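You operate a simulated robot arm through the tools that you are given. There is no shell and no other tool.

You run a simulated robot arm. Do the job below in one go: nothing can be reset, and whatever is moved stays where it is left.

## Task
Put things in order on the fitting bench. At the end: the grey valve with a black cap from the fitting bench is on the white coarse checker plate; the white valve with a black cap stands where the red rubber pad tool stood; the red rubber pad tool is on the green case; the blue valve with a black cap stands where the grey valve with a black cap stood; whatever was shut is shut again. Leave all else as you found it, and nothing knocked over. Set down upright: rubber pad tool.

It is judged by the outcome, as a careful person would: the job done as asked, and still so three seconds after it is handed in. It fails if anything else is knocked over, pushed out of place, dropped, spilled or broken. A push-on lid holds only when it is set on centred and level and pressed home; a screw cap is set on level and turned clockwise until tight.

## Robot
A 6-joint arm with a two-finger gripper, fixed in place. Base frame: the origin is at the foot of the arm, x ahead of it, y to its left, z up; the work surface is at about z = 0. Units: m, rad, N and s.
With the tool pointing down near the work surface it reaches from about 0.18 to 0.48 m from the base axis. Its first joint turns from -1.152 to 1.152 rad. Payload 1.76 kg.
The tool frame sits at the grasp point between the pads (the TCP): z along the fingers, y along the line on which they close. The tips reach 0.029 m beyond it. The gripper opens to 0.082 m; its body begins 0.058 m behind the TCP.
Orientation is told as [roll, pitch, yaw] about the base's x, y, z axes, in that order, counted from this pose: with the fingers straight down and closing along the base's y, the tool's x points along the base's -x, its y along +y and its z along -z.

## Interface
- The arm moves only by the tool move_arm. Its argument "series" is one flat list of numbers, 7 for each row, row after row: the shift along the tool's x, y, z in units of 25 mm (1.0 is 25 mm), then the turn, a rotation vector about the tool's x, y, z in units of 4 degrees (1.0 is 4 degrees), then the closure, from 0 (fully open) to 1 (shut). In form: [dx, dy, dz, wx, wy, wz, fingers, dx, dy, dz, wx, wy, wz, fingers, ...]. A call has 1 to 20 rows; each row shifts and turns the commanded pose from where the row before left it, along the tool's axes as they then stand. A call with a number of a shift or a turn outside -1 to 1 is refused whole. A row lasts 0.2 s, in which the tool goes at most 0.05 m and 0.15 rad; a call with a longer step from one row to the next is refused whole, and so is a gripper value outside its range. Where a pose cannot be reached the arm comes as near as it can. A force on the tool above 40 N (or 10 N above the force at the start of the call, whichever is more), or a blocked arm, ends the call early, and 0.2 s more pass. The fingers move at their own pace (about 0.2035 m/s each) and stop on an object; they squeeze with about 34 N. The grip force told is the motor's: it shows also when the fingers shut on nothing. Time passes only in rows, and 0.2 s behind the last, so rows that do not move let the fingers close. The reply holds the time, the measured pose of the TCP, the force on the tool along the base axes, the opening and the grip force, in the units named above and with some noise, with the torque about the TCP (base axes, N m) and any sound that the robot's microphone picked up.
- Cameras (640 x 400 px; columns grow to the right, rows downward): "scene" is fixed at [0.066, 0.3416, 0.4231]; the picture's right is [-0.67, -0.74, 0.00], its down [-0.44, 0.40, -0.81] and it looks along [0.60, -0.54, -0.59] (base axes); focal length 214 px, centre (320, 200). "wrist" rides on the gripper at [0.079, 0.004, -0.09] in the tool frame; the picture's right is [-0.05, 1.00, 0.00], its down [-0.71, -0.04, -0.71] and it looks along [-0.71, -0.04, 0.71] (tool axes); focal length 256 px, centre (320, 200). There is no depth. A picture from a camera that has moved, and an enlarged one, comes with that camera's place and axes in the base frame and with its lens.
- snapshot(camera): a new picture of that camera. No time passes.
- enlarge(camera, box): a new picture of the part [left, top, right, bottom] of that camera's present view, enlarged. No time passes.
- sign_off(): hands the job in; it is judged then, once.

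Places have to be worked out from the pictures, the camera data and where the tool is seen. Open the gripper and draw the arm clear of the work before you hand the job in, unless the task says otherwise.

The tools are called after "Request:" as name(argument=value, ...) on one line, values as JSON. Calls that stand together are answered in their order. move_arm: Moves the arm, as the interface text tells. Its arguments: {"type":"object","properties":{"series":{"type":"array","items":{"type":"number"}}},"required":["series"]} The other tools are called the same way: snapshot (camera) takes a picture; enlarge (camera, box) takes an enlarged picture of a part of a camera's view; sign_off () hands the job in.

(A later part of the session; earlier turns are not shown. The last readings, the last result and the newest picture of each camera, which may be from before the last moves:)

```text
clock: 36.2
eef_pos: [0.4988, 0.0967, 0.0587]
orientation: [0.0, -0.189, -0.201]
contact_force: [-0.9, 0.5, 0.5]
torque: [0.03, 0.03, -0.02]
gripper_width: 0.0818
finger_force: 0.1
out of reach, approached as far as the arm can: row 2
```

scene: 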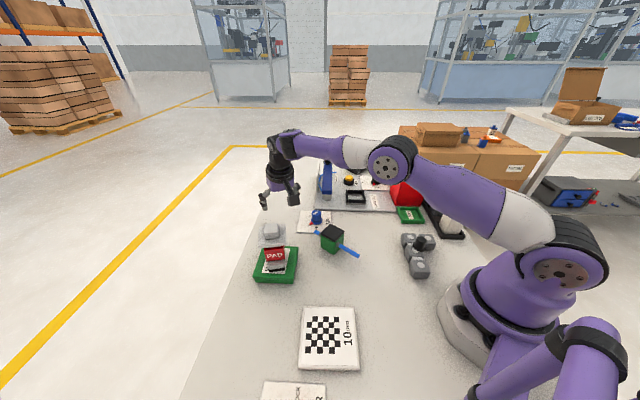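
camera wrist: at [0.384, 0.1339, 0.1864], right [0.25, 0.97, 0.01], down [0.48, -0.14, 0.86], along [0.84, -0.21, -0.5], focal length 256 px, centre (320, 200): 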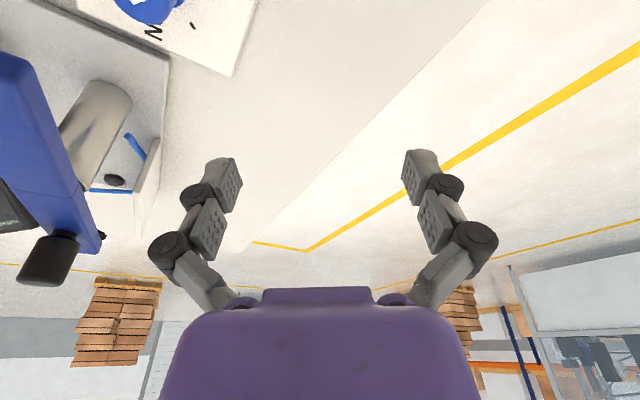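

15° is close to the minimum, so I'll use about 16°. Now I'll retreat up and back toward the middle, clear of everything, on the way to the rack.

Request:
move_arm(series=[0.332, 0, -0.752, 0, 0, 0, 0, 0.332, 0, -0.752, 0, 0, 0, 0, 0.332, 0, -0.752, 0, 0, 0, 0, 0.332, 0, -0.752, 0, 0, 0, 0, 0.332, 0, -0.752, 0, 0, 0, 0, 0.332, 0, -0.752, 0, 0, 0, 0, 0.804, -0.77, -0.516, 0, 0, 0, 0, 0.804, -0.77, -0.516, 0, 0, 0, 0, 0.804, -0.77, -0.516, 0, 0, 0, 0, 0.804, -0.77, -0.516, 0, 0, 0, 0, 0.804, -0.77, -0.516, 0, 0, 0, 0, 0.804, -0.77, -0.516, 0, 0, 0, 0, 0.804, -0.77, -0.516, 0, 0, 0, 0, 0.804, -0.77, -0.516, 0, 0, 0, 0, 0.804, -0.77, -0.516, 0, 0, 0, 0, 0, 0, 0, 0, 0, 0, 0])

Request:
enlarge(camera="scene", box=[370, 150, 490, 250])

Request:
snapshot(camera="wrist")

```text
clock: 39.6
eef_pos: [0.2011, -0.0194, 0.2421]
orientation: [-0.003, -0.191, -0.2]
contact_force: [-0.5, 0.1, 0.1]
torque: [0.01, -0.03, -0.01]
gripper_width: 0.082
finger_force: 0.0
```

```text
4.00 times, centred on (430, 200) of scene
camera zoom: at [0.066, 0.3416, 0.4231], right [-0.67, -0.74, 0.0], down [-0.44, 0.4, -0.81], along [0.6, -0.54, -0.59], focal length 858 px, centre (-120, 200)
```

zoom: 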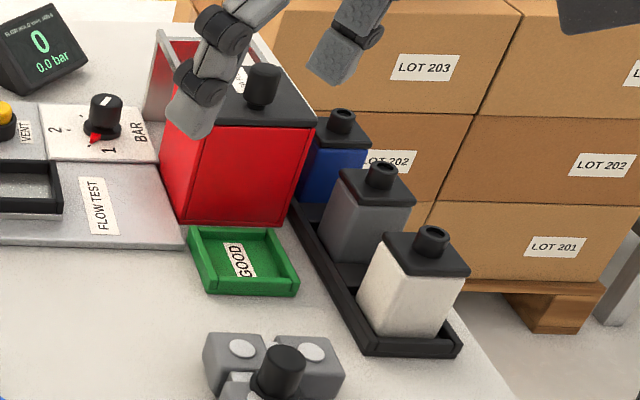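

```text
taken
camera wrist: at [0.109, 0.0047, 0.313], right [0.25, 0.97, 0.01], down [0.54, -0.15, 0.83], along [0.8, -0.2, -0.56], focal length 256 px, centre (320, 200)
```

wrist: 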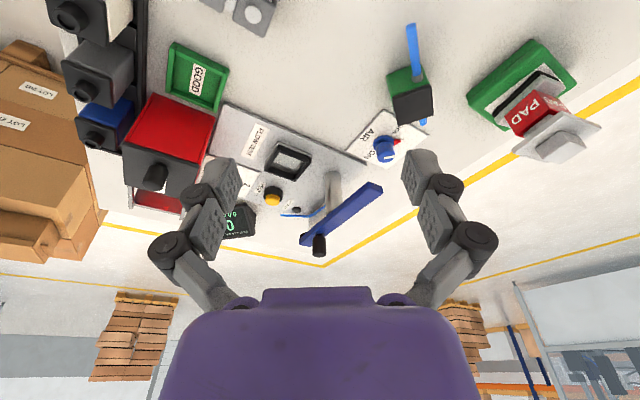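

The rack is clear, with a low rim of about 15 mm. I'll tilt to 16°, turn the grip across the rack (yaw -45°), and hover above the white valve to check alignment.

Request:
move_arm(series=[0, 0, 0, 0, -0.64, 0, 0.2, 0, 0, 0, 0, -0.64, 0, 0.2, 0, 0, 0, 0.257, 0, 0.895, 0.2, 0, 0, 0, 0.257, 0, 0.895, 0.2, 0, 0, 0, 0.257, 0, 0.895, 0.2, 0, 0, 0, 0.257, 0, 0.895, 0.2, 0, 0, 0, 0.257, 0, 0.895, 0.2, 0, 0, 0, 0.257, 0, 0.895, 0.2, 0, 0, 0, 0.257, 0, 0.895, 0.2, 0, 0, 0, 0.257, 0, 0.895, 0.2, 0, 0, 0, 0.257, 0, 0.895, 0.2, -0.303, -0.837, 0.488, 0, 0, 0, 0.2, -0.303, -0.837, 0.488, 0, 0, 0, 0.2, -0.303, -0.837, 0.488, 0, 0, 0, 0.2, -0.303, -0.837, 0.488, 0, 0, 0, 0.2, -0.303, -0.837, 0.488, 0, 0, 0, 0.2, -0.303, -0.837, 0.488, 0, 0, 0, 0.2, -0.303, -0.837, 0.488, 0, 0, 0, 0.2, -0.303, -0.837, 0.488, 0, 0, 0, 0.2, 0, 0, 0, 0, 0, 0, 0.2])

Request:
snapshot(camera="wrist")

Request:
enlarge(camera="scene", box=[370, 130, 530, 260])

```text
clock: 43.8
eef_pos: [0.1428, -0.1988, 0.1626]
orientation: [-0.002, -0.282, -0.788]
contact_force: [-0.2, 0.9, 0.3]
torque: [0.05, 0.0, 0.0]
gripper_width: 0.0655
finger_force: 0.0
```

```text
taken
camera wrist: at [0.0735, -0.1233, 0.227], right [0.74, 0.67, 0.01], down [0.32, -0.37, 0.88], along [0.59, -0.65, -0.48], focal length 256 px, centre (320, 200)
```

wrist: 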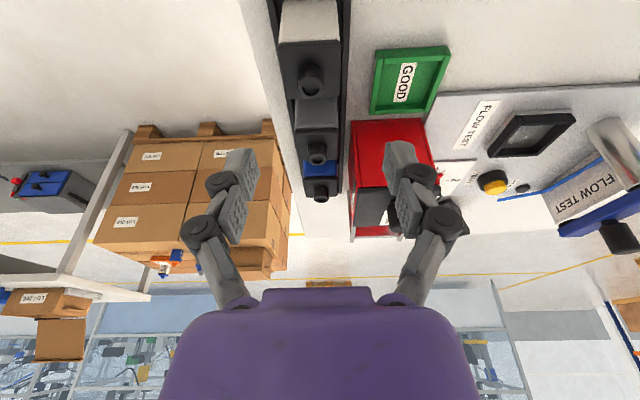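

```text
3.08 times, centred on (450, 195) of scene
camera zoom: at [0.066, 0.3416, 0.4231], right [-0.67, -0.74, 0.0], down [-0.44, 0.4, -0.81], along [0.6, -0.54, -0.59], focal length 660 px, centre (-80, 215)
```

zoom: 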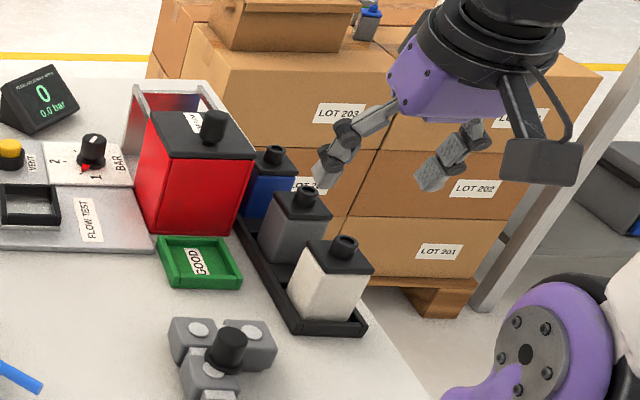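

The white valve sits about 5 mm to the left of the tool's centre plane. I'll enlarge to measure it.

Request:
enlarge(camera="wrist", box=[250, 0, 390, 210])

Request:
enlarge(camera="scene", box=[425, 170, 475, 245])

```text
1.90 times, centred on (320, 105) of wrist
camera zoom: at [0.0735, -0.1233, 0.227], right [0.74, 0.67, 0.01], down [0.32, -0.37, 0.88], along [0.59, -0.65, -0.48], focal length 488 px, centre (320, 381)
```

zoom: 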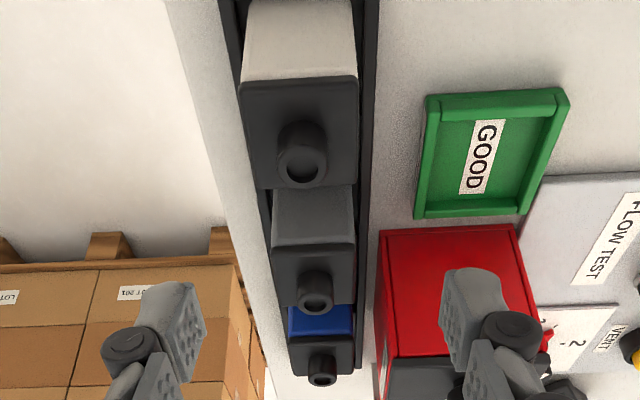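

```text
5.33 times, centred on (450, 208) of scene
camera zoom: at [0.066, 0.3416, 0.4231], right [-0.67, -0.74, 0.0], down [-0.44, 0.4, -0.81], along [0.6, -0.54, -0.59], focal length 1144 px, centre (-373, 160)
```

zoom: 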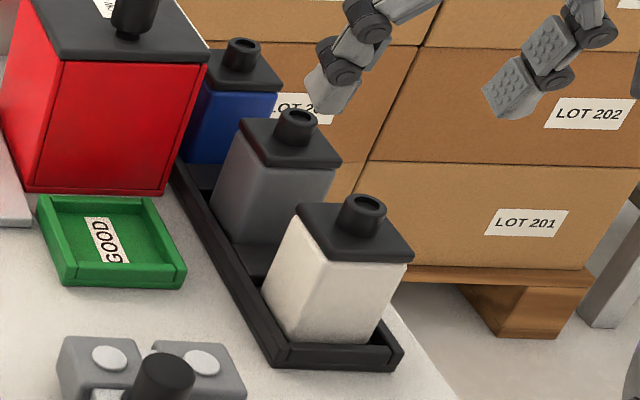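

The nozzles line up along the -45° rack axis, and the white valve is about 5 mm toward -y of the tool plane. I'll correct sideways and descend partway to re-check.

Request:
move_arm(series=[0.119, -0.049, 0.461, 0, 0, 0, 0.2, 0.119, -0.049, 0.461, 0, 0, 0, 0.2, 0.119, -0.049, 0.461, 0, 0, 0, 0.2, 0.119, -0.049, 0.461, 0, 0, 0, 0.2, 0, 0, 0, 0, 0, 0, 0.2])

Request:
snapshot(camera="wrist")

Request:
enlarge(camera="scene", box=[400, 150, 500, 250])

```text
clock: 45.0
eef_pos: [0.141, -0.2009, 0.1166]
orientation: [-0.002, -0.281, -0.786]
contact_force: [-0.6, 0.4, -0.1]
torque: [0.02, 0.03, -0.02]
gripper_width: 0.0656
finger_force: 0.0
```

```text
taken
camera wrist: at [0.0715, -0.1268, 0.1792], right [0.74, 0.67, 0.01], down [0.32, -0.37, 0.88], along [0.59, -0.65, -0.48], focal length 256 px, centre (320, 200)
```

wrist: 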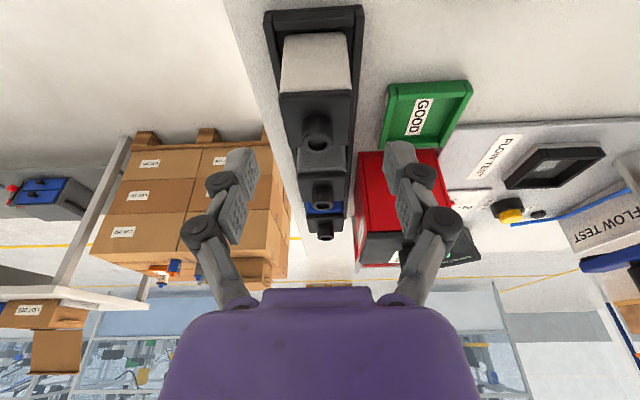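

```text
4.00 times, centred on (450, 200) of scene
camera zoom: at [0.066, 0.3416, 0.4231], right [-0.67, -0.74, 0.0], down [-0.44, 0.4, -0.81], along [0.6, -0.54, -0.59], focal length 858 px, centre (-200, 200)
```

zoom: 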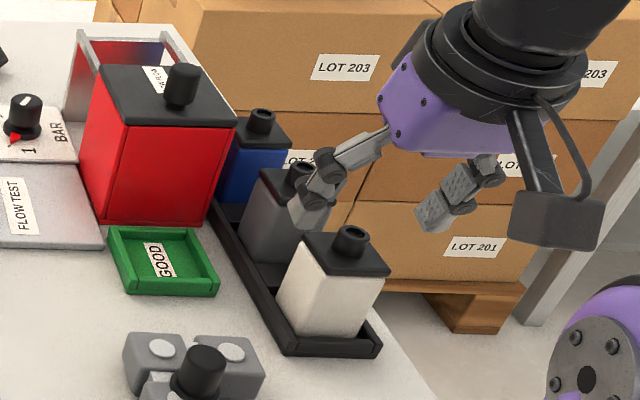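

The lateral alignment is good now. I'll enlarge the view to check the fore-aft position.

Request:
enlarge(camera="wrist", box=[260, 0, 380, 180])

Request:
enlarge(camera="scene", box=[450, 195, 500, 245])

```text
2.22 times, centred on (320, 90) of wrist
camera zoom: at [0.0715, -0.1268, 0.1792], right [0.74, 0.67, 0.01], down [0.32, -0.37, 0.88], along [0.59, -0.65, -0.48], focal length 569 px, centre (320, 444)
```

zoom: 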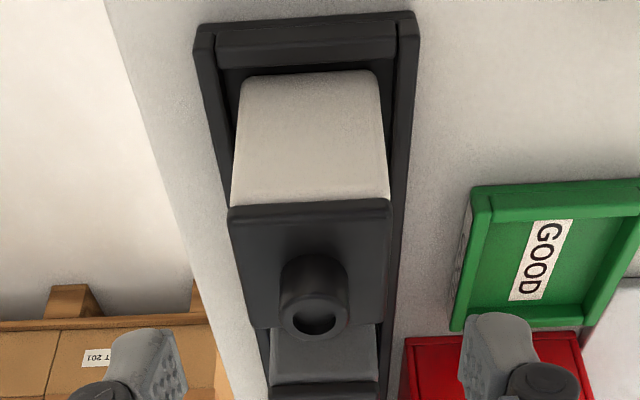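

```text
8.00 times, centred on (475, 220) of scene
camera zoom: at [0.066, 0.3416, 0.4231], right [-0.67, -0.74, 0.0], down [-0.44, 0.4, -0.81], along [0.6, -0.54, -0.59], focal length 1716 px, centre (-920, 40)
```

zoom: 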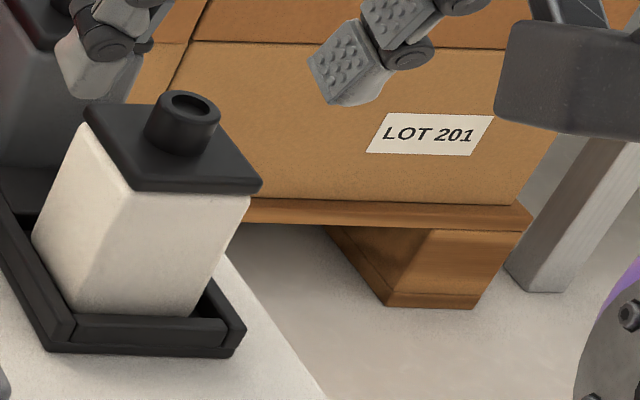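

The white valve's centre is at h≈0.2465 along the rack axis, with its nozzle top at ≈0.086 and body width about 35 mm. I'll descend straight around it to TCP z≈0.053.

Request:
move_arm(series=[0.118, -0.01, 0.495, 0, 0, 0, 0.2, 0.118, -0.01, 0.495, 0, 0, 0, 0.2, 0.118, -0.01, 0.495, 0, 0, 0, 0.2, 0.118, -0.01, 0.495, 0, 0, 0, 0.2, 0.118, -0.01, 0.495, 0, 0, 0, 0.2, 0, 0, 0, 0, 0, 0, 0.2])

Request:
snapshot(camera="wrist")

Request:
enlarge(camera="scene", box=[400, 150, 500, 250])

```text
clock: 46.4
eef_pos: [0.1416, -0.2031, 0.0516]
orientation: [-0.003, -0.28, -0.785]
contact_force: [-0.4, -1.0, 0.4]
torque: [0.0, 0.02, 0.01]
gripper_width: 0.0657
finger_force: 0.0
```

```text
taken
camera wrist: at [0.0734, -0.1297, 0.1158], right [0.74, 0.67, 0.01], down [0.32, -0.37, 0.87], along [0.59, -0.65, -0.48], focal length 256 px, centre (320, 200)
```

wrist: 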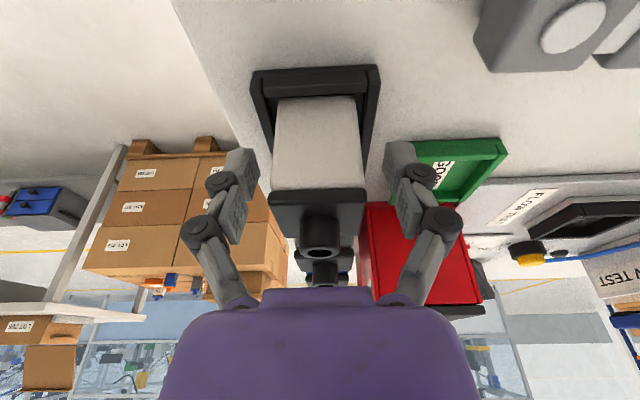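

```text
4.00 times, centred on (450, 200) of scene
camera zoom: at [0.066, 0.3416, 0.4231], right [-0.67, -0.74, 0.0], down [-0.44, 0.4, -0.81], along [0.6, -0.54, -0.59], focal length 858 px, centre (-200, 200)
```

zoom: 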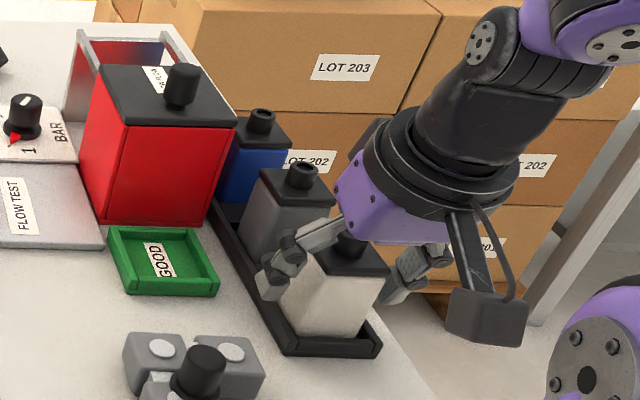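

The fingers straddle the white body evenly. I'll close gradually.

Request:
move_arm(series=[0, 0, 0, 0, 0, 0, 0.4, 0, 0, 0, 0, 0, 0, 0.5, 0, 0, 0, 0, 0, 0, 0.55, 0, 0, 0, 0, 0, 0, 0.6, 0, 0, 0, 0, 0, 0, 1, 0, 0, 0, 0, 0, 0, 1, 0, 0, 0, 0, 0, 0, 1])

Request:
snapshot(camera="wrist")

Request:
enlarge(camera="scene", box=[400, 150, 500, 250])

```text
clock: 48.0
eef_pos: [0.1419, -0.2049, 0.0521]
orientation: [-0.002, -0.281, -0.784]
contact_force: [-1.8, 0.3, 5.4]
torque: [0.06, 0.07, 0.0]
gripper_width: 0.0393
finger_force: 33.8
```

```text
taken
camera wrist: at [0.0734, -0.1298, 0.116], right [0.74, 0.67, 0.01], down [0.32, -0.37, 0.88], along [0.59, -0.65, -0.48], focal length 256 px, centre (320, 200)
```

wrist: 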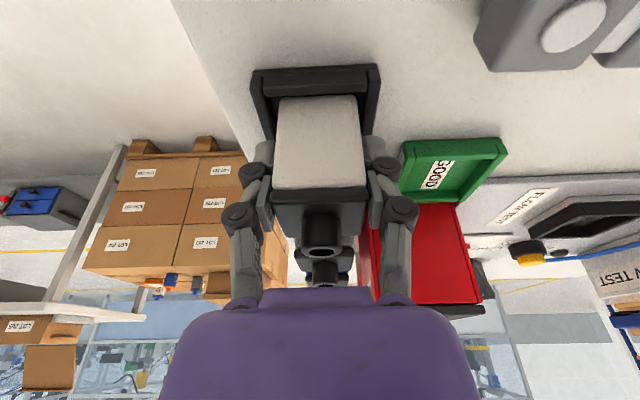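

```text
4.00 times, centred on (450, 200) of scene
camera zoom: at [0.066, 0.3416, 0.4231], right [-0.67, -0.74, 0.0], down [-0.44, 0.4, -0.81], along [0.6, -0.54, -0.59], focal length 858 px, centre (-200, 200)
```

zoom: 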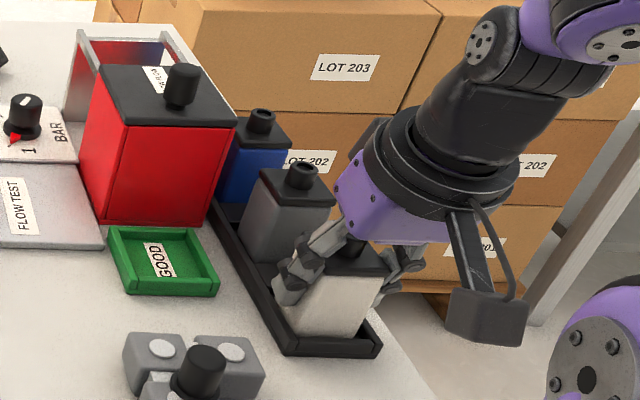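

Gripped at 39 mm with 34 N. I'll lift vertically out of the rack.

Request:
move_arm(series=[-0.056, 0, -0.192, 0, 0, 0, 1, -0.056, 0, -0.192, 0, 0, 0, 1, -0.056, 0, -0.192, 0, 0, 0, 1, -0.056, 0, -0.192, 0, 0, 0, 1, -0.056, 0, -0.192, 0, 0, 0, 1, -0.056, 0, -0.192, 0, 0, 0, 1, 0, 0, 0, 0, 0, 0, 1])

Request:
snapshot(camera="wrist")

Request:
enlarge(camera="scene", box=[400, 150, 500, 250])

```text
clock: 49.6
eef_pos: [0.141, -0.2038, 0.0821]
orientation: [-0.003, -0.281, -0.787]
contact_force: [1.3, -0.8, -0.6]
torque: [-0.01, -0.02, 0.0]
gripper_width: 0.0392
finger_force: 34.2
```

```text
taken
camera wrist: at [0.0733, -0.1299, 0.1459], right [0.74, 0.67, 0.01], down [0.32, -0.37, 0.87], along [0.59, -0.65, -0.48], focal length 256 px, centre (320, 200)
```

wrist: 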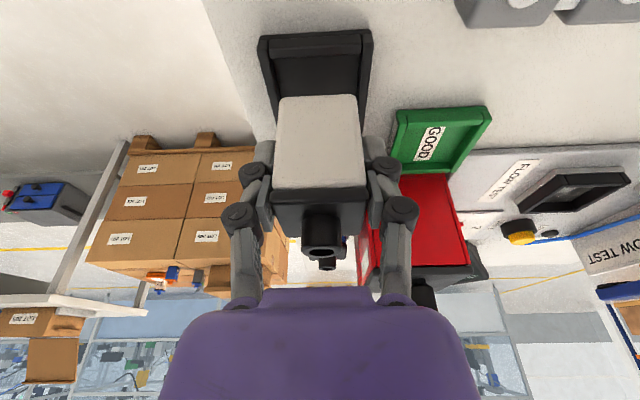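

```text
4.00 times, centred on (450, 200) of scene
camera zoom: at [0.066, 0.3416, 0.4231], right [-0.67, -0.74, 0.0], down [-0.44, 0.4, -0.81], along [0.6, -0.54, -0.59], focal length 858 px, centre (-200, 200)
```

zoom: 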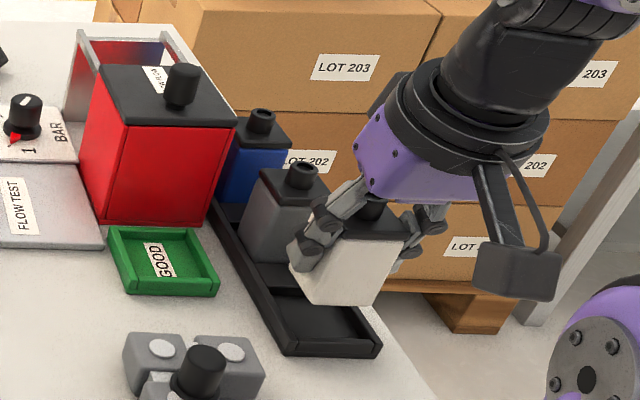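

The valve is free of the rack. I'll raise it to z≈0.2 and carry it back to the middle, clear of the red box and lever.

Request:
move_arm(series=[-0.213, 0, -0.737, 0, 0, 0, 1, -0.213, 0, -0.737, 0, 0, 0, 1, -0.213, 0, -0.737, 0, 0, 0, 1, -0.213, 0, -0.737, 0, 0, 0, 1, -0.213, 0, -0.737, 0, 0, 0, 1, -0.213, 0, -0.737, 0, 0, 0, 1, 0.379, 0.888, -0.11, 0, 0, 0, 1, 0.379, 0.888, -0.11, 0, 0, 0, 1, 0.379, 0.888, -0.11, 0, 0, 0, 1, 0.379, 0.888, -0.11, 0, 0, 0, 1, 0.379, 0.888, -0.11, 0, 0, 0, 1, 0.379, 0.888, -0.11, 0, 0, 0, 1, 0.379, 0.888, -0.11, 0, 0, 0, 1, 0.379, 0.888, -0.11, 0, 0, 0, 1, 0.379, 0.888, -0.11, 0, 0, 0, 1, 0, 0, 0, 0, 0, 0, 1])

Request:
snapshot(camera="scene")

Request:
snapshot(camera="wrist")

```text
clock: 53.0
eef_pos: [0.2203, 0.0001, 0.1958]
orientation: [-0.003, -0.281, -0.784]
contact_force: [-0.6, 0.2, -0.7]
torque: [0.04, 0.03, 0.02]
gripper_width: 0.0389
finger_force: 33.8
```

```text
taken
```

scene: 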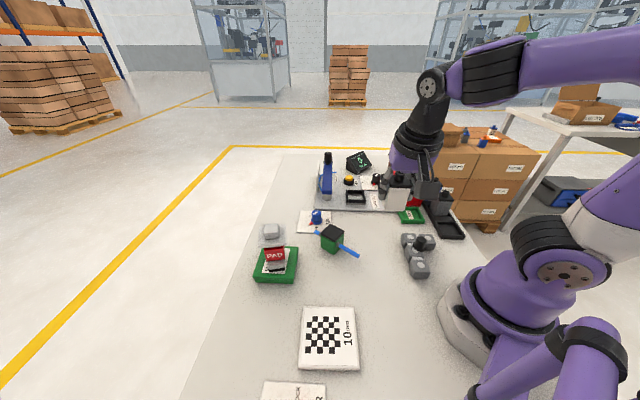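

```text
taken
camera wrist: at [0.1517, 0.0747, 0.2613], right [0.74, 0.67, 0.01], down [0.32, -0.37, 0.87], along [0.59, -0.65, -0.48], focal length 256 px, centre (320, 200)
```

wrist: 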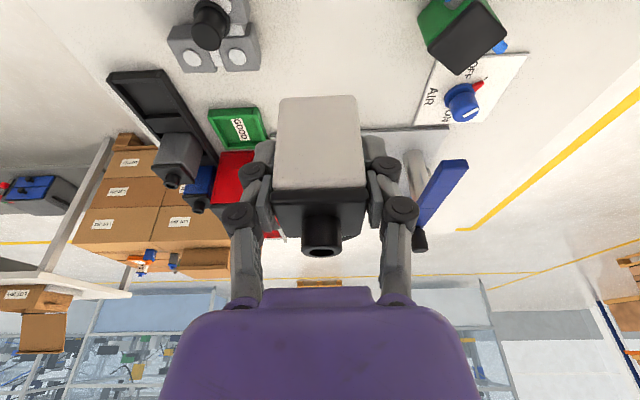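

The path ahead is clear. I'll turn the tool to yaw -0.2 and carry the valve out toward the spot.

Request:
move_arm(series=[0, 0, 0, -0.258, 0, -0.893, 1, 0, 0, 0, -0.258, 0, -0.893, 1, 0, 0, 0, -0.258, 0, -0.893, 1, 0, 0, 0, -0.258, 0, -0.893, 1, 0, 0, 0, -0.258, 0, -0.893, 1, 0, 0, 0, -0.258, 0, -0.893, 1, 0, 0, 0, -0.258, 0, -0.893, 1, 0, 0, 0, -0.258, 0, -0.893, 1, 0, 0, 0, -0.258, 0, -0.893, 1, -0.632, 0.703, 0.233, 0, 0, 0, 1, -0.632, 0.703, 0.233, 0, 0, 0, 1, -0.632, 0.703, 0.233, 0, 0, 0, 1, -0.632, 0.703, 0.233, 0, 0, 0, 1, -0.632, 0.703, 0.233, 0, 0, 0, 1, -0.632, 0.703, 0.233, 0, 0, 0, 1, -0.632, 0.703, 0.233, 0, 0, 0, 1, -0.632, 0.703, 0.233, 0, 0, 0, 1, -0.632, 0.703, 0.233, 0, 0, 0, 1, 0, 0, 0, 0, 0, 0, 1])

Request:
snapshot(camera="scene")

Request:
snapshot(camera="wrist")

```text
clock: 57.0
eef_pos: [0.4002, 0.1251, 0.1859]
orientation: [-0.003, -0.278, -0.199]
contact_force: [-0.1, -0.3, -1.0]
torque: [0.02, 0.03, 0.01]
gripper_width: 0.0389
finger_force: 34.0
```

```text
taken
```

scene: 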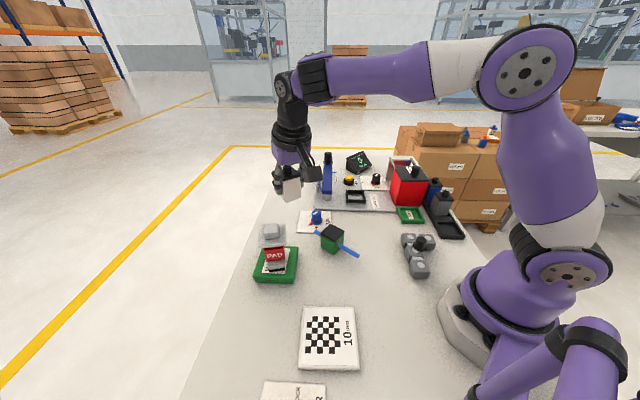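

```text
taken
camera wrist: at [0.302, 0.1491, 0.25], right [0.25, 0.97, 0.01], down [0.47, -0.13, 0.87], along [0.85, -0.21, -0.48], focal length 256 px, centre (320, 200)
```

wrist: 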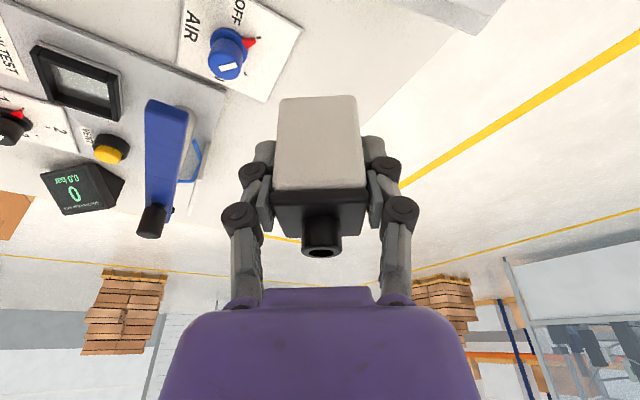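

Next I'll go diagonally down to just above the pad tool's old spot.

Request:
move_arm(series=[-0.414, -0.055, 0.666, 0, 0, 0, 1, -0.414, -0.055, 0.666, 0, 0, 0, 1, -0.414, -0.055, 0.666, 0, 0, 0, 1, -0.414, -0.055, 0.666, 0, 0, 0, 1, -0.414, -0.055, 0.666, 0, 0, 0, 1, -0.183, -0.038, 0.614, 0, 0, 0, 1, -0.183, -0.038, 0.614, 0, 0, 0, 1, -0.183, -0.038, 0.614, 0, 0, 0, 1, -0.183, -0.038, 0.614, 0, 0, 0, 1, 0, 0, 0, 0, 0, 0, 1])

Request:
enlarge(camera="scene", box=[240, 140, 360, 240])

Request:
snapshot(camera="wrist")

```text
clock: 59.2
eef_pos: [0.5034, 0.093, 0.0662]
orientation: [-0.002, -0.279, -0.203]
contact_force: [-0.2, -0.3, -0.7]
torque: [0.0, 0.01, -0.04]
gripper_width: 0.0389
finger_force: 33.6
```

```text
4.00 times, centred on (300, 190) of scene
camera zoom: at [0.066, 0.3416, 0.4231], right [-0.67, -0.74, 0.0], down [-0.44, 0.4, -0.81], along [0.6, -0.54, -0.59], focal length 858 px, centre (400, 240)
```

zoom: 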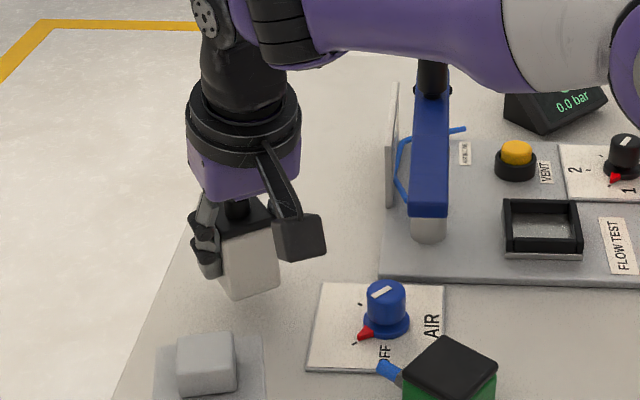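

```text
taken
camera wrist: at [0.4053, 0.1173, 0.1306], right [0.25, 0.97, 0.01], down [0.47, -0.13, 0.87], along [0.85, -0.21, -0.48], focal length 256 px, centre (320, 200)
```

wrist: 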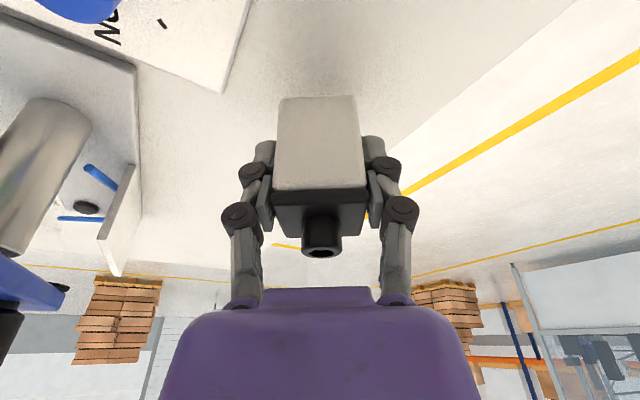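

I'll check that the valve has kept its attitude in the grip before lowering it.

Request:
enlarge(camera="wrist", box=[230, 60, 410, 280])

Request:
enlarge(camera="scene", box=[275, 180, 325, 220])

```text
1.82 times, centred on (320, 170) of wrist
camera zoom: at [0.4053, 0.1173, 0.1306], right [0.25, 0.97, 0.01], down [0.47, -0.13, 0.87], along [0.85, -0.21, -0.48], focal length 465 px, centre (320, 254)
```

zoom: 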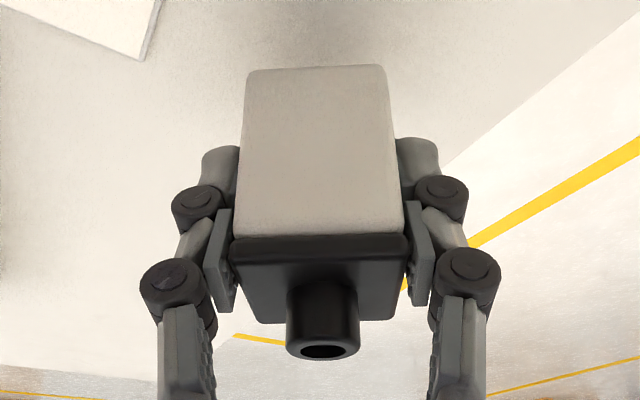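

```text
10.00 times, centred on (300, 200) of scene
camera zoom: at [0.066, 0.3416, 0.4231], right [-0.67, -0.74, 0.0], down [-0.44, 0.4, -0.81], along [0.6, -0.54, -0.59], focal length 2145 px, centre (520, 200)
```

zoom: 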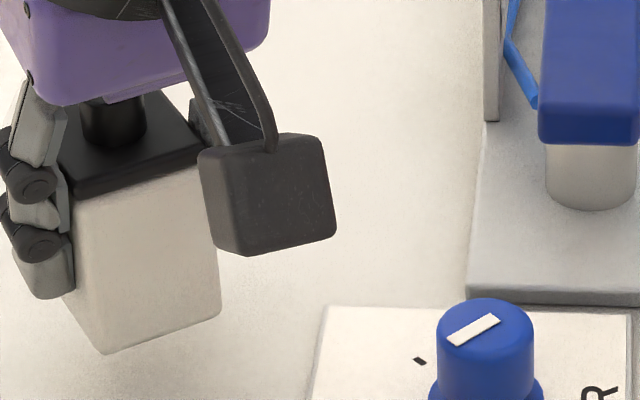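

The valve has kept its attitude. I'll lower it slowly, watching the force.

Request:
move_arm(series=[0.051, 0, 0.179, 0, 0, 0, 1, 0.051, 0, 0.179, 0, 0, 0, 1, 0.051, 0, 0.179, 0, 0, 0, 1, 0, 0, 0, 0, 0, 0, 1])

```text
clock: 60.2
eef_pos: [0.502, 0.092, 0.0517]
orientation: [-0.001, -0.279, -0.202]
contact_force: [0.9, 0.5, -0.7]
torque: [-0.03, 0.02, 0.02]
gripper_width: 0.0391
finger_force: 33.5
```

Request:
move_arm(series=[0.011, 0, 0.038, 0, 0, 0, 1, 0.011, 0, 0.038, 0, 0, 0, 1, 0, 0, 0, 0, 0, 0, 1])

Request:
enlarge(camera="scene", box=[260, 170, 340, 230])

```text
clock: 61.0
eef_pos: [0.5026, 0.0929, 0.0505]
orientation: [-0.003, -0.281, -0.2]
contact_force: [-0.7, 0.6, -0.9]
torque: [0.03, 0.01, -0.01]
gripper_width: 0.0391
finger_force: 33.3
```

```text
6.67 times, centred on (300, 200) of scene
camera zoom: at [0.066, 0.3416, 0.4231], right [-0.67, -0.74, 0.0], down [-0.44, 0.4, -0.81], along [0.6, -0.54, -0.59], focal length 1430 px, centre (453, 200)
```

zoom: 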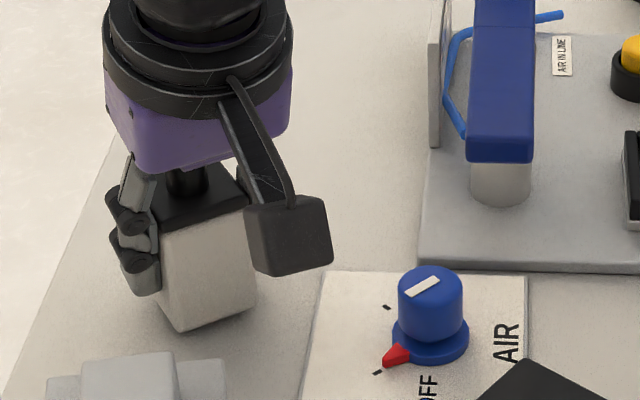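

There's no contact yet, so I'll lower another 2 mm.

Request:
move_arm(series=[0.011, 0, 0.038, 0, 0, 0, 1, 0.011, 0, 0.038, 0, 0, 0, 1, 0, 0, 0, 0, 0, 0, 1])

```text
clock: 61.8
eef_pos: [0.5012, 0.0949, 0.0492]
orientation: [-0.002, -0.279, -0.2]
contact_force: [-0.1, 0.3, -1.2]
torque: [0.02, 0.0, -0.02]
gripper_width: 0.039
finger_force: 33.9
```

Request:
move_arm(series=[0.011, 0, 0.038, 0, 0, 0, 1, 0.011, 0, 0.038, 0, 0, 0, 1, 0, 0, 0, 0, 0, 0, 1])

```text
clock: 62.6
eef_pos: [0.5026, 0.0934, 0.0469]
orientation: [-0.001, -0.28, -0.202]
contact_force: [0.9, -0.1, -1.0]
torque: [-0.01, 0.04, 0.0]
gripper_width: 0.0389
finger_force: 33.7
```

Request:
move_arm(series=[0.011, 0, 0.038, 0, 0, 0, 1, 0.011, 0, 0.038, 0, 0, 0, 1, 0, 0, 0, 0, 0, 0, 1])

Request:
enlarge(camera="scene", box=[265, 185, 305, 220])

Request:
enlarge(camera="wrist", box=[230, 20, 410, 200])

```text
clock: 63.4
eef_pos: [0.5029, 0.0947, 0.0457]
orientation: [0.0, -0.283, -0.204]
contact_force: [-5.1, -2.2, 17.2]
torque: [-0.13, 0.18, -0.06]
gripper_width: 0.0392
finger_force: 33.9
```

```text
11.43 times, centred on (285, 202) of scene
camera zoom: at [0.0659, 0.3416, 0.4231], right [-0.67, -0.74, 0.0], down [-0.44, 0.4, -0.81], along [0.6, -0.54, -0.59], focal length 2451 px, centre (720, 171)
```

zoom: 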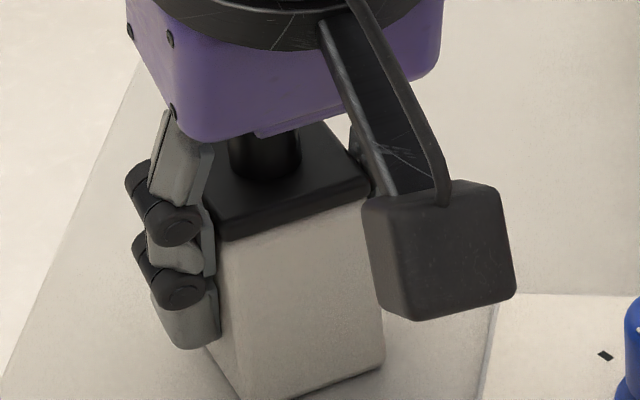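

```text
2.22 times, centred on (320, 110) of wrist
camera zoom: at [0.4049, 0.1174, 0.1096], right [0.25, 0.97, 0.02], down [0.46, -0.13, 0.88], along [0.85, -0.21, -0.48], focal length 569 px, centre (320, 400)
```

zoom: 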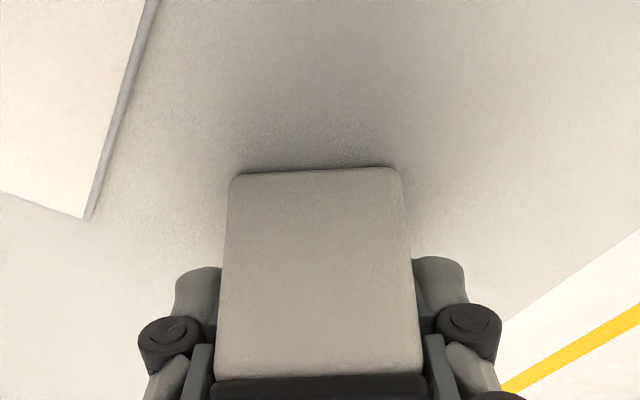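

Contact with 17 N. I'll ease off about 1 mm.

Request:
move_arm(series=[-0.009, 0, -0.03, 0, 0, 0, 1, 0, 0, 0, 0, 0, 0, 1])

```text
clock: 64.0
eef_pos: [0.5027, 0.094, 0.0458]
orientation: [-0.001, -0.282, -0.201]
contact_force: [3.9, -0.7, 9.5]
torque: [-0.02, -0.34, 0.04]
gripper_width: 0.0392
finger_force: 33.6
```

Request:
move_arm(series=[-0.006, 0, -0.02, 0, 0, 0, 1, 0, 0, 0, 0, 0, 0, 1])

```text
clock: 64.6
eef_pos: [0.502, 0.0938, 0.0461]
orientation: [-0.002, -0.28, -0.199]
contact_force: [1.0, 1.5, 7.0]
torque: [0.08, -0.22, 0.03]
gripper_width: 0.0391
finger_force: 33.6
```

Request:
move_arm(series=[-0.006, 0, -0.02, 0, 0, 0, 1, 0, 0, 0, 0, 0, 0, 1])

```text
clock: 65.2
eef_pos: [0.5017, 0.092, 0.0455]
orientation: [-0.003, -0.278, -0.201]
contact_force: [-0.4, 1.0, 0.6]
torque: [0.05, -0.04, 0.01]
gripper_width: 0.0392
finger_force: 34.2
```

The force is about zero and the valve rests on the bench. I'll release gradually.

Request:
move_arm(series=[0, 0, 0, 0, 0, 0, 0.48, 0, 0, 0, 0, 0, 0, 0.42, 0, 0, 0, 0, 0, 0, 0.35, 0, 0, 0, 0, 0, 0, 0.25, 0, 0, 0, 0, 0, 0, 0.15, 0, 0, 0, 0, 0, 0, 0.15])

Request:
snapshot(camera="wrist")

Request:
enlarge(camera="scene", box=[245, 160, 325, 230])

```text
clock: 66.6
eef_pos: [0.5028, 0.0934, 0.0459]
orientation: [-0.003, -0.279, -0.199]
contact_force: [0.0, 0.0, 0.4]
torque: [-0.01, -0.02, -0.02]
gripper_width: 0.0695
finger_force: 0.0
```

```text
taken
camera wrist: at [0.4043, 0.1173, 0.1105], right [0.25, 0.97, 0.01], down [0.47, -0.13, 0.87], along [0.85, -0.21, -0.48], focal length 256 px, centre (320, 200)
```

wrist: 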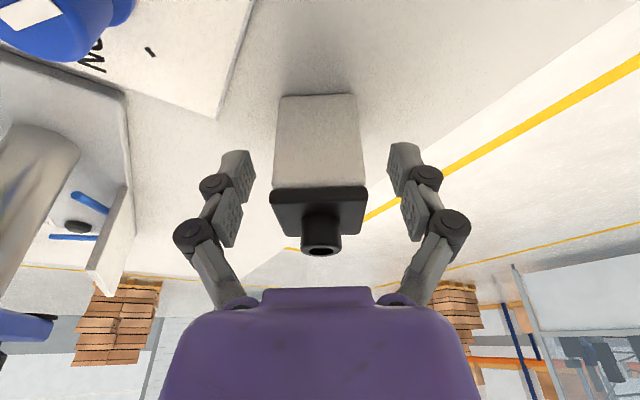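

```text
5.71 times, centred on (285, 195) of scene
camera zoom: at [0.066, 0.3416, 0.4231], right [-0.67, -0.74, 0.0], down [-0.44, 0.4, -0.81], along [0.6, -0.54, -0.59], focal length 1226 px, centre (520, 229)
```

zoom: 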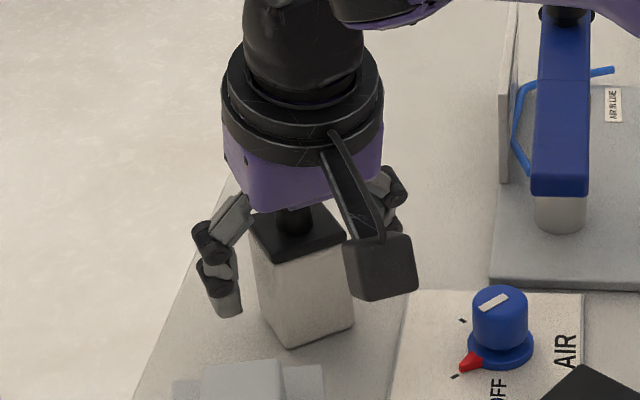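

The white valve stands upright on the spot. I'll withdraw along the finger axis, then up and back to the middle.

Request:
move_arm(series=[0, 0, -0.64, 0, 0, 0, 0.15, 0, 0, -0.64, 0, 0, 0, 0.15, 0, 0, -0.64, 0, 0, 0, 0.15, 0, 0, -0.64, 0, 0, 0, 0.15, 0, 0, -0.64, 0, 0, 0, 0.15, 0.608, -0.212, -0.708, 0, 0, 0, 0.15, 0.608, -0.212, -0.708, 0, 0, 0, 0.15, 0.608, -0.212, -0.708, 0, 0, 0, 0.15, 0.608, -0.212, -0.708, 0, 0, 0, 0.15, 0.608, -0.212, -0.708, 0, 0, 0, 0.15, 0.608, -0.212, -0.708, 0, 0, 0, 0.15, 0.603, -0.774, -0.291, 0, 0, 0, 0.15, 0.603, -0.774, -0.291, 0, 0, 0, 0.15, 0.603, -0.774, -0.291, 0, 0, 0, 0.15, 0.603, -0.774, -0.291, 0, 0, 0, 0.15, 0.603, -0.774, -0.291, 0, 0, 0, 0.15, 0.603, -0.774, -0.291, 0, 0, 0, 0.15, 0.603, -0.774, -0.291, 0, 0, 0, 0.15, 0, 0, 0, 0, 0, 0, 0.15])

Request:
enlarge(camera="scene", box=[240, 140, 480, 290])

Request:
snapshot(camera="wrist")

```text
clock: 70.6
eef_pos: [0.2198, -0.021, 0.2207]
orientation: [-0.003, -0.28, -0.201]
contact_force: [0.3, 0.2, 0.1]
torque: [0.0, 0.02, 0.01]
gripper_width: 0.0698
finger_force: 0.1
```

```text
2.67 times, centred on (360, 215) of scene
camera zoom: at [0.066, 0.3416, 0.4231], right [-0.67, -0.74, 0.0], down [-0.44, 0.4, -0.81], along [0.6, -0.54, -0.59], focal length 572 px, centre (213, 160)
```

zoom: 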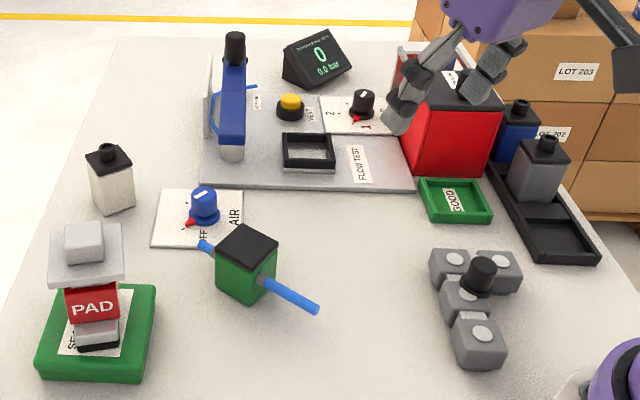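

```text
taken
camera wrist: at [0.1209, 0.0037, 0.2847], right [0.25, 0.97, 0.01], down [0.47, -0.13, 0.87], along [0.85, -0.21, -0.48], focal length 256 px, centre (320, 200)
```

wrist: 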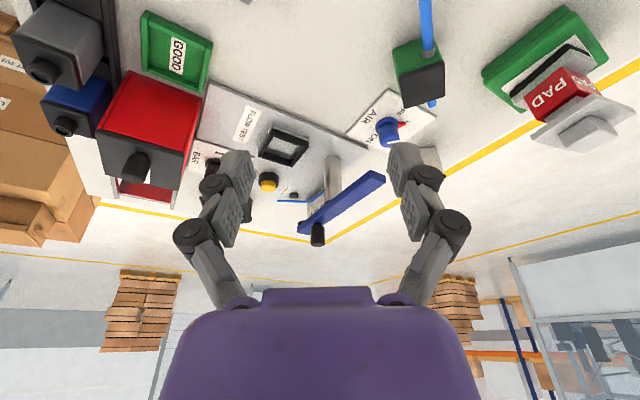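

White is in place. Next is the grey valve, near (0.194,-0.257). I'll turn back to yaw -45° and move to hover above it.

Request:
move_arm(series=[0, 0, 0, 0.257, 0, 0.895, 0.2, 0, 0, 0, 0.257, 0, 0.895, 0.2, 0, 0, 0, 0.257, 0, 0.895, 0.2, 0, 0, 0, 0.257, 0, 0.895, 0.2, 0, 0, 0, 0.257, 0, 0.895, 0.2, 0, 0, 0, 0.257, 0, 0.895, 0.2, 0, 0, 0, 0.257, 0, 0.895, 0.2, 0, 0, 0, 0.257, 0, 0.895, 0.2, 0, 0, 0, 0.257, 0, 0.895, 0.2, -0.521, -0.823, 0.57, 0, 0, 0, 0.2, -0.521, -0.823, 0.57, 0, 0, 0, 0.2, -0.521, -0.823, 0.57, 0, 0, 0, 0.2, -0.521, -0.823, 0.57, 0, 0, 0, 0.2, -0.521, -0.823, 0.57, 0, 0, 0, 0.2, -0.521, -0.823, 0.57, 0, 0, 0, 0.2, -0.521, -0.823, 0.57, 0, 0, 0, 0.2, -0.521, -0.823, 0.57, 0, 0, 0, 0.2, -0.521, -0.823, 0.57, 0, 0, 0, 0.2, 0, 0, 0, 0, 0, 0, 0.2])

Request:
snapshot(camera="wrist")

Request:
enlarge(camera="wrist", box=[240, 0, 400, 200])

Request:
enlarge(camera="scene", box=[370, 130, 490, 250])

```text
clock: 74.6
eef_pos: [0.1925, -0.2554, 0.1314]
orientation: [-0.001, -0.283, -0.788]
contact_force: [0.5, -0.5, 0.1]
torque: [0.02, -0.01, 0.04]
gripper_width: 0.0656
finger_force: 0.1
```

```text
taken
camera wrist: at [0.1237, -0.1813, 0.1943], right [0.74, 0.67, 0.01], down [0.32, -0.37, 0.87], along [0.59, -0.65, -0.48], focal length 256 px, centre (320, 200)
```

wrist: 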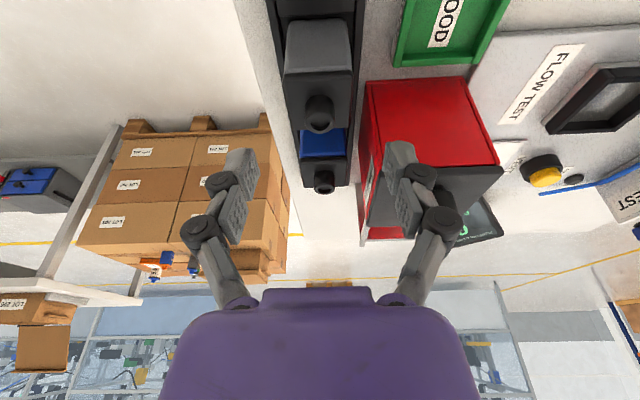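

```text
2.00 times, centred on (320, 100) of wrist
camera zoom: at [0.1237, -0.1813, 0.1943], right [0.74, 0.67, 0.01], down [0.32, -0.37, 0.87], along [0.59, -0.65, -0.48], focal length 512 px, centre (320, 400)
```

zoom: 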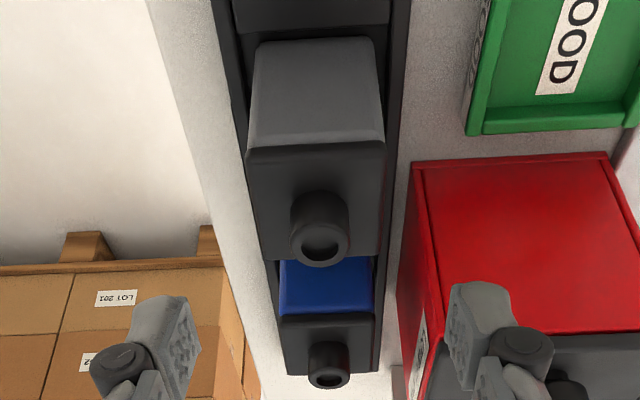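

```text
3.33 times, centred on (430, 190) of scene
camera zoom: at [0.066, 0.3416, 0.4231], right [-0.67, -0.74, 0.0], down [-0.44, 0.4, -0.81], along [0.6, -0.54, -0.59], focal length 715 px, centre (-47, 233)
```

zoom: 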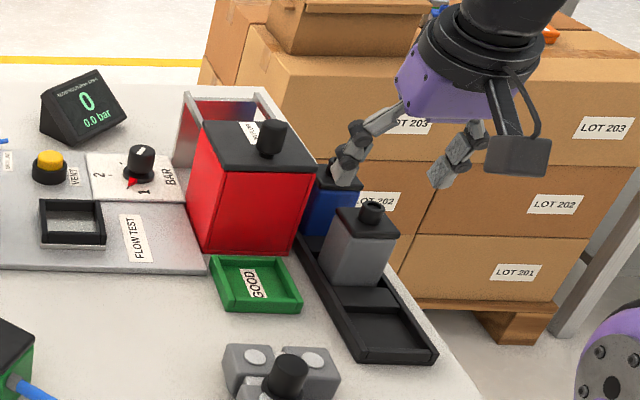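

The grey valve is centred between the fingers, and the red box and tray are clear of them. I'll descend to the grip height.

Request:
move_arm(series=[0.123, -0.003, 0.508, 0, 0, 0, 0.2, 0.123, -0.003, 0.508, 0, 0, 0, 0.2, 0.123, -0.003, 0.508, 0, 0, 0, 0.2, 0.123, -0.003, 0.508, 0, 0, 0, 0.2, 0.123, -0.003, 0.508, 0, 0, 0, 0.2, 0.123, -0.003, 0.508, 0, 0, 0, 0.2, 0, 0, 0, 0, 0, 0, 0.2])

Request:
snapshot(camera="wrist")

Request:
enlarge(camera="scene", box=[370, 130, 490, 250])

```text
clock: 76.2
eef_pos: [0.1929, -0.2586, 0.0512]
orientation: [-0.002, -0.279, -0.787]
contact_force: [0.0, 0.0, -0.6]
torque: [0.0, 0.01, 0.01]
gripper_width: 0.0655
finger_force: 0.1
```

```text
taken
camera wrist: at [0.1254, -0.1845, 0.1154], right [0.74, 0.67, 0.01], down [0.32, -0.37, 0.87], along [0.59, -0.65, -0.48], focal length 256 px, centre (320, 200)
```

wrist: 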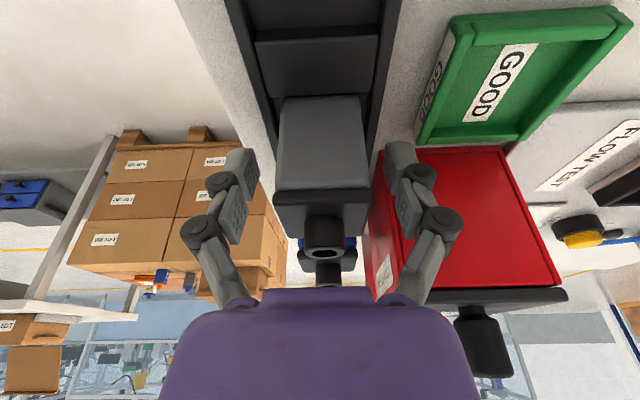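

```text
3.33 times, centred on (430, 190) of scene
camera zoom: at [0.066, 0.3416, 0.4231], right [-0.67, -0.74, 0.0], down [-0.44, 0.4, -0.81], along [0.6, -0.54, -0.59], focal length 715 px, centre (-47, 233)
```

zoom: 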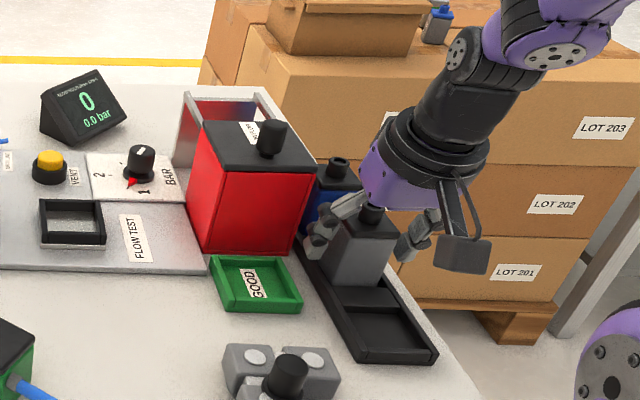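

The fingers straddle the grey body. I'll close gradually.

Request:
move_arm(series=[0, 0, 0, 0, 0, 0, 0.4, 0, 0, 0, 0, 0, 0, 0.48, 0, 0, 0, 0, 0, 0, 0.52, 0, 0, 0, 0, 0, 0, 0.56, 0, 0, 0, 0, 0, 0, 1, 0, 0, 0, 0, 0, 0, 1, 0, 0, 0, 0, 0, 0, 1])

Request:
snapshot(camera="wrist")

```text
clock: 77.8
eef_pos: [0.1945, -0.2592, 0.0514]
orientation: [-0.002, -0.28, -0.787]
contact_force: [-0.4, 1.7, 5.4]
torque: [0.06, 0.02, -0.04]
gripper_width: 0.0393
finger_force: 33.6
```

```text
taken
camera wrist: at [0.1255, -0.1845, 0.1157], right [0.74, 0.67, 0.01], down [0.31, -0.37, 0.88], along [0.59, -0.65, -0.48], focal length 256 px, centre (320, 200)
```

wrist: 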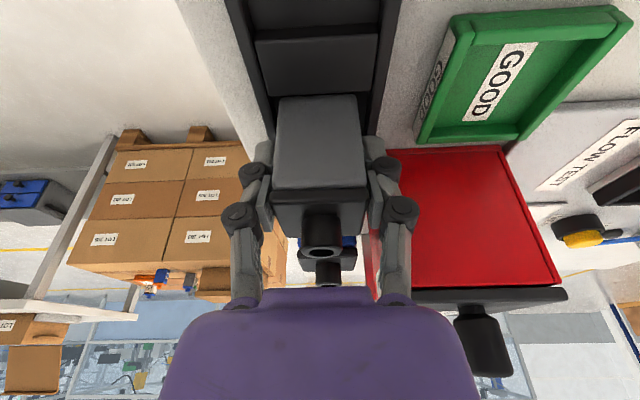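

Gripped at 39.3 mm. I'll lift straight out to z≈0.2 and carry the grey valve back toward the middle.

Request:
move_arm(series=[-0.055, 0, -0.192, 0, 0, 0, 1, -0.055, 0, -0.192, 0, 0, 0, 1, -0.055, 0, -0.192, 0, 0, 0, 1, -0.055, 0, -0.192, 0, 0, 0, 1, -0.055, 0, -0.192, 0, 0, 0, 1, -0.055, 0, -0.192, 0, 0, 0, 1, -0.213, 0, -0.737, 0, 0, 0, 1, -0.213, 0, -0.737, 0, 0, 0, 1, -0.213, 0, -0.737, 0, 0, 0, 1, -0.213, 0, -0.737, 0, 0, 0, 1, -0.213, 0, -0.737, 0, 0, 0, 1, -0.213, 0, -0.737, 0, 0, 0, 1, 0, 0, 0, 0, 0, 0, 1])

Request:
snapshot(camera="scene")

Request:
snapshot(camera="wrist")

```text
clock: 80.6
eef_pos: [0.1937, -0.2591, 0.1964]
orientation: [-0.001, -0.28, -0.788]
contact_force: [0.0, -0.8, -1.7]
torque: [0.03, 0.01, -0.01]
gripper_width: 0.0391
finger_force: 33.6
```

```text
taken
```

scene: 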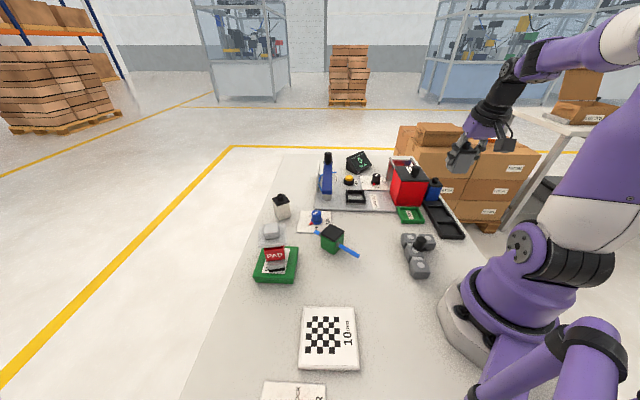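

```text
taken
camera wrist: at [0.1257, -0.1846, 0.2601], right [0.74, 0.67, 0.01], down [0.31, -0.37, 0.88], along [0.59, -0.65, -0.48], focal length 256 px, centre (320, 200)
```

wrist: 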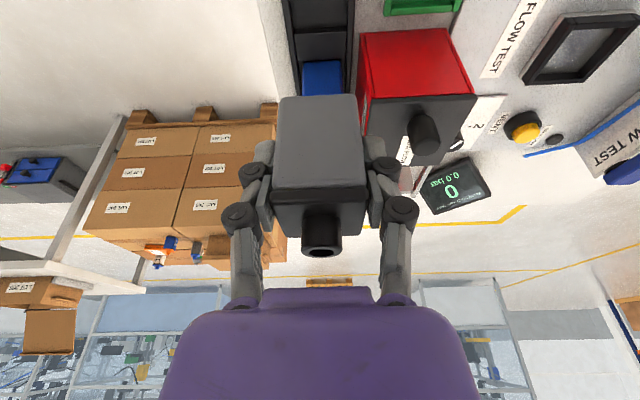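

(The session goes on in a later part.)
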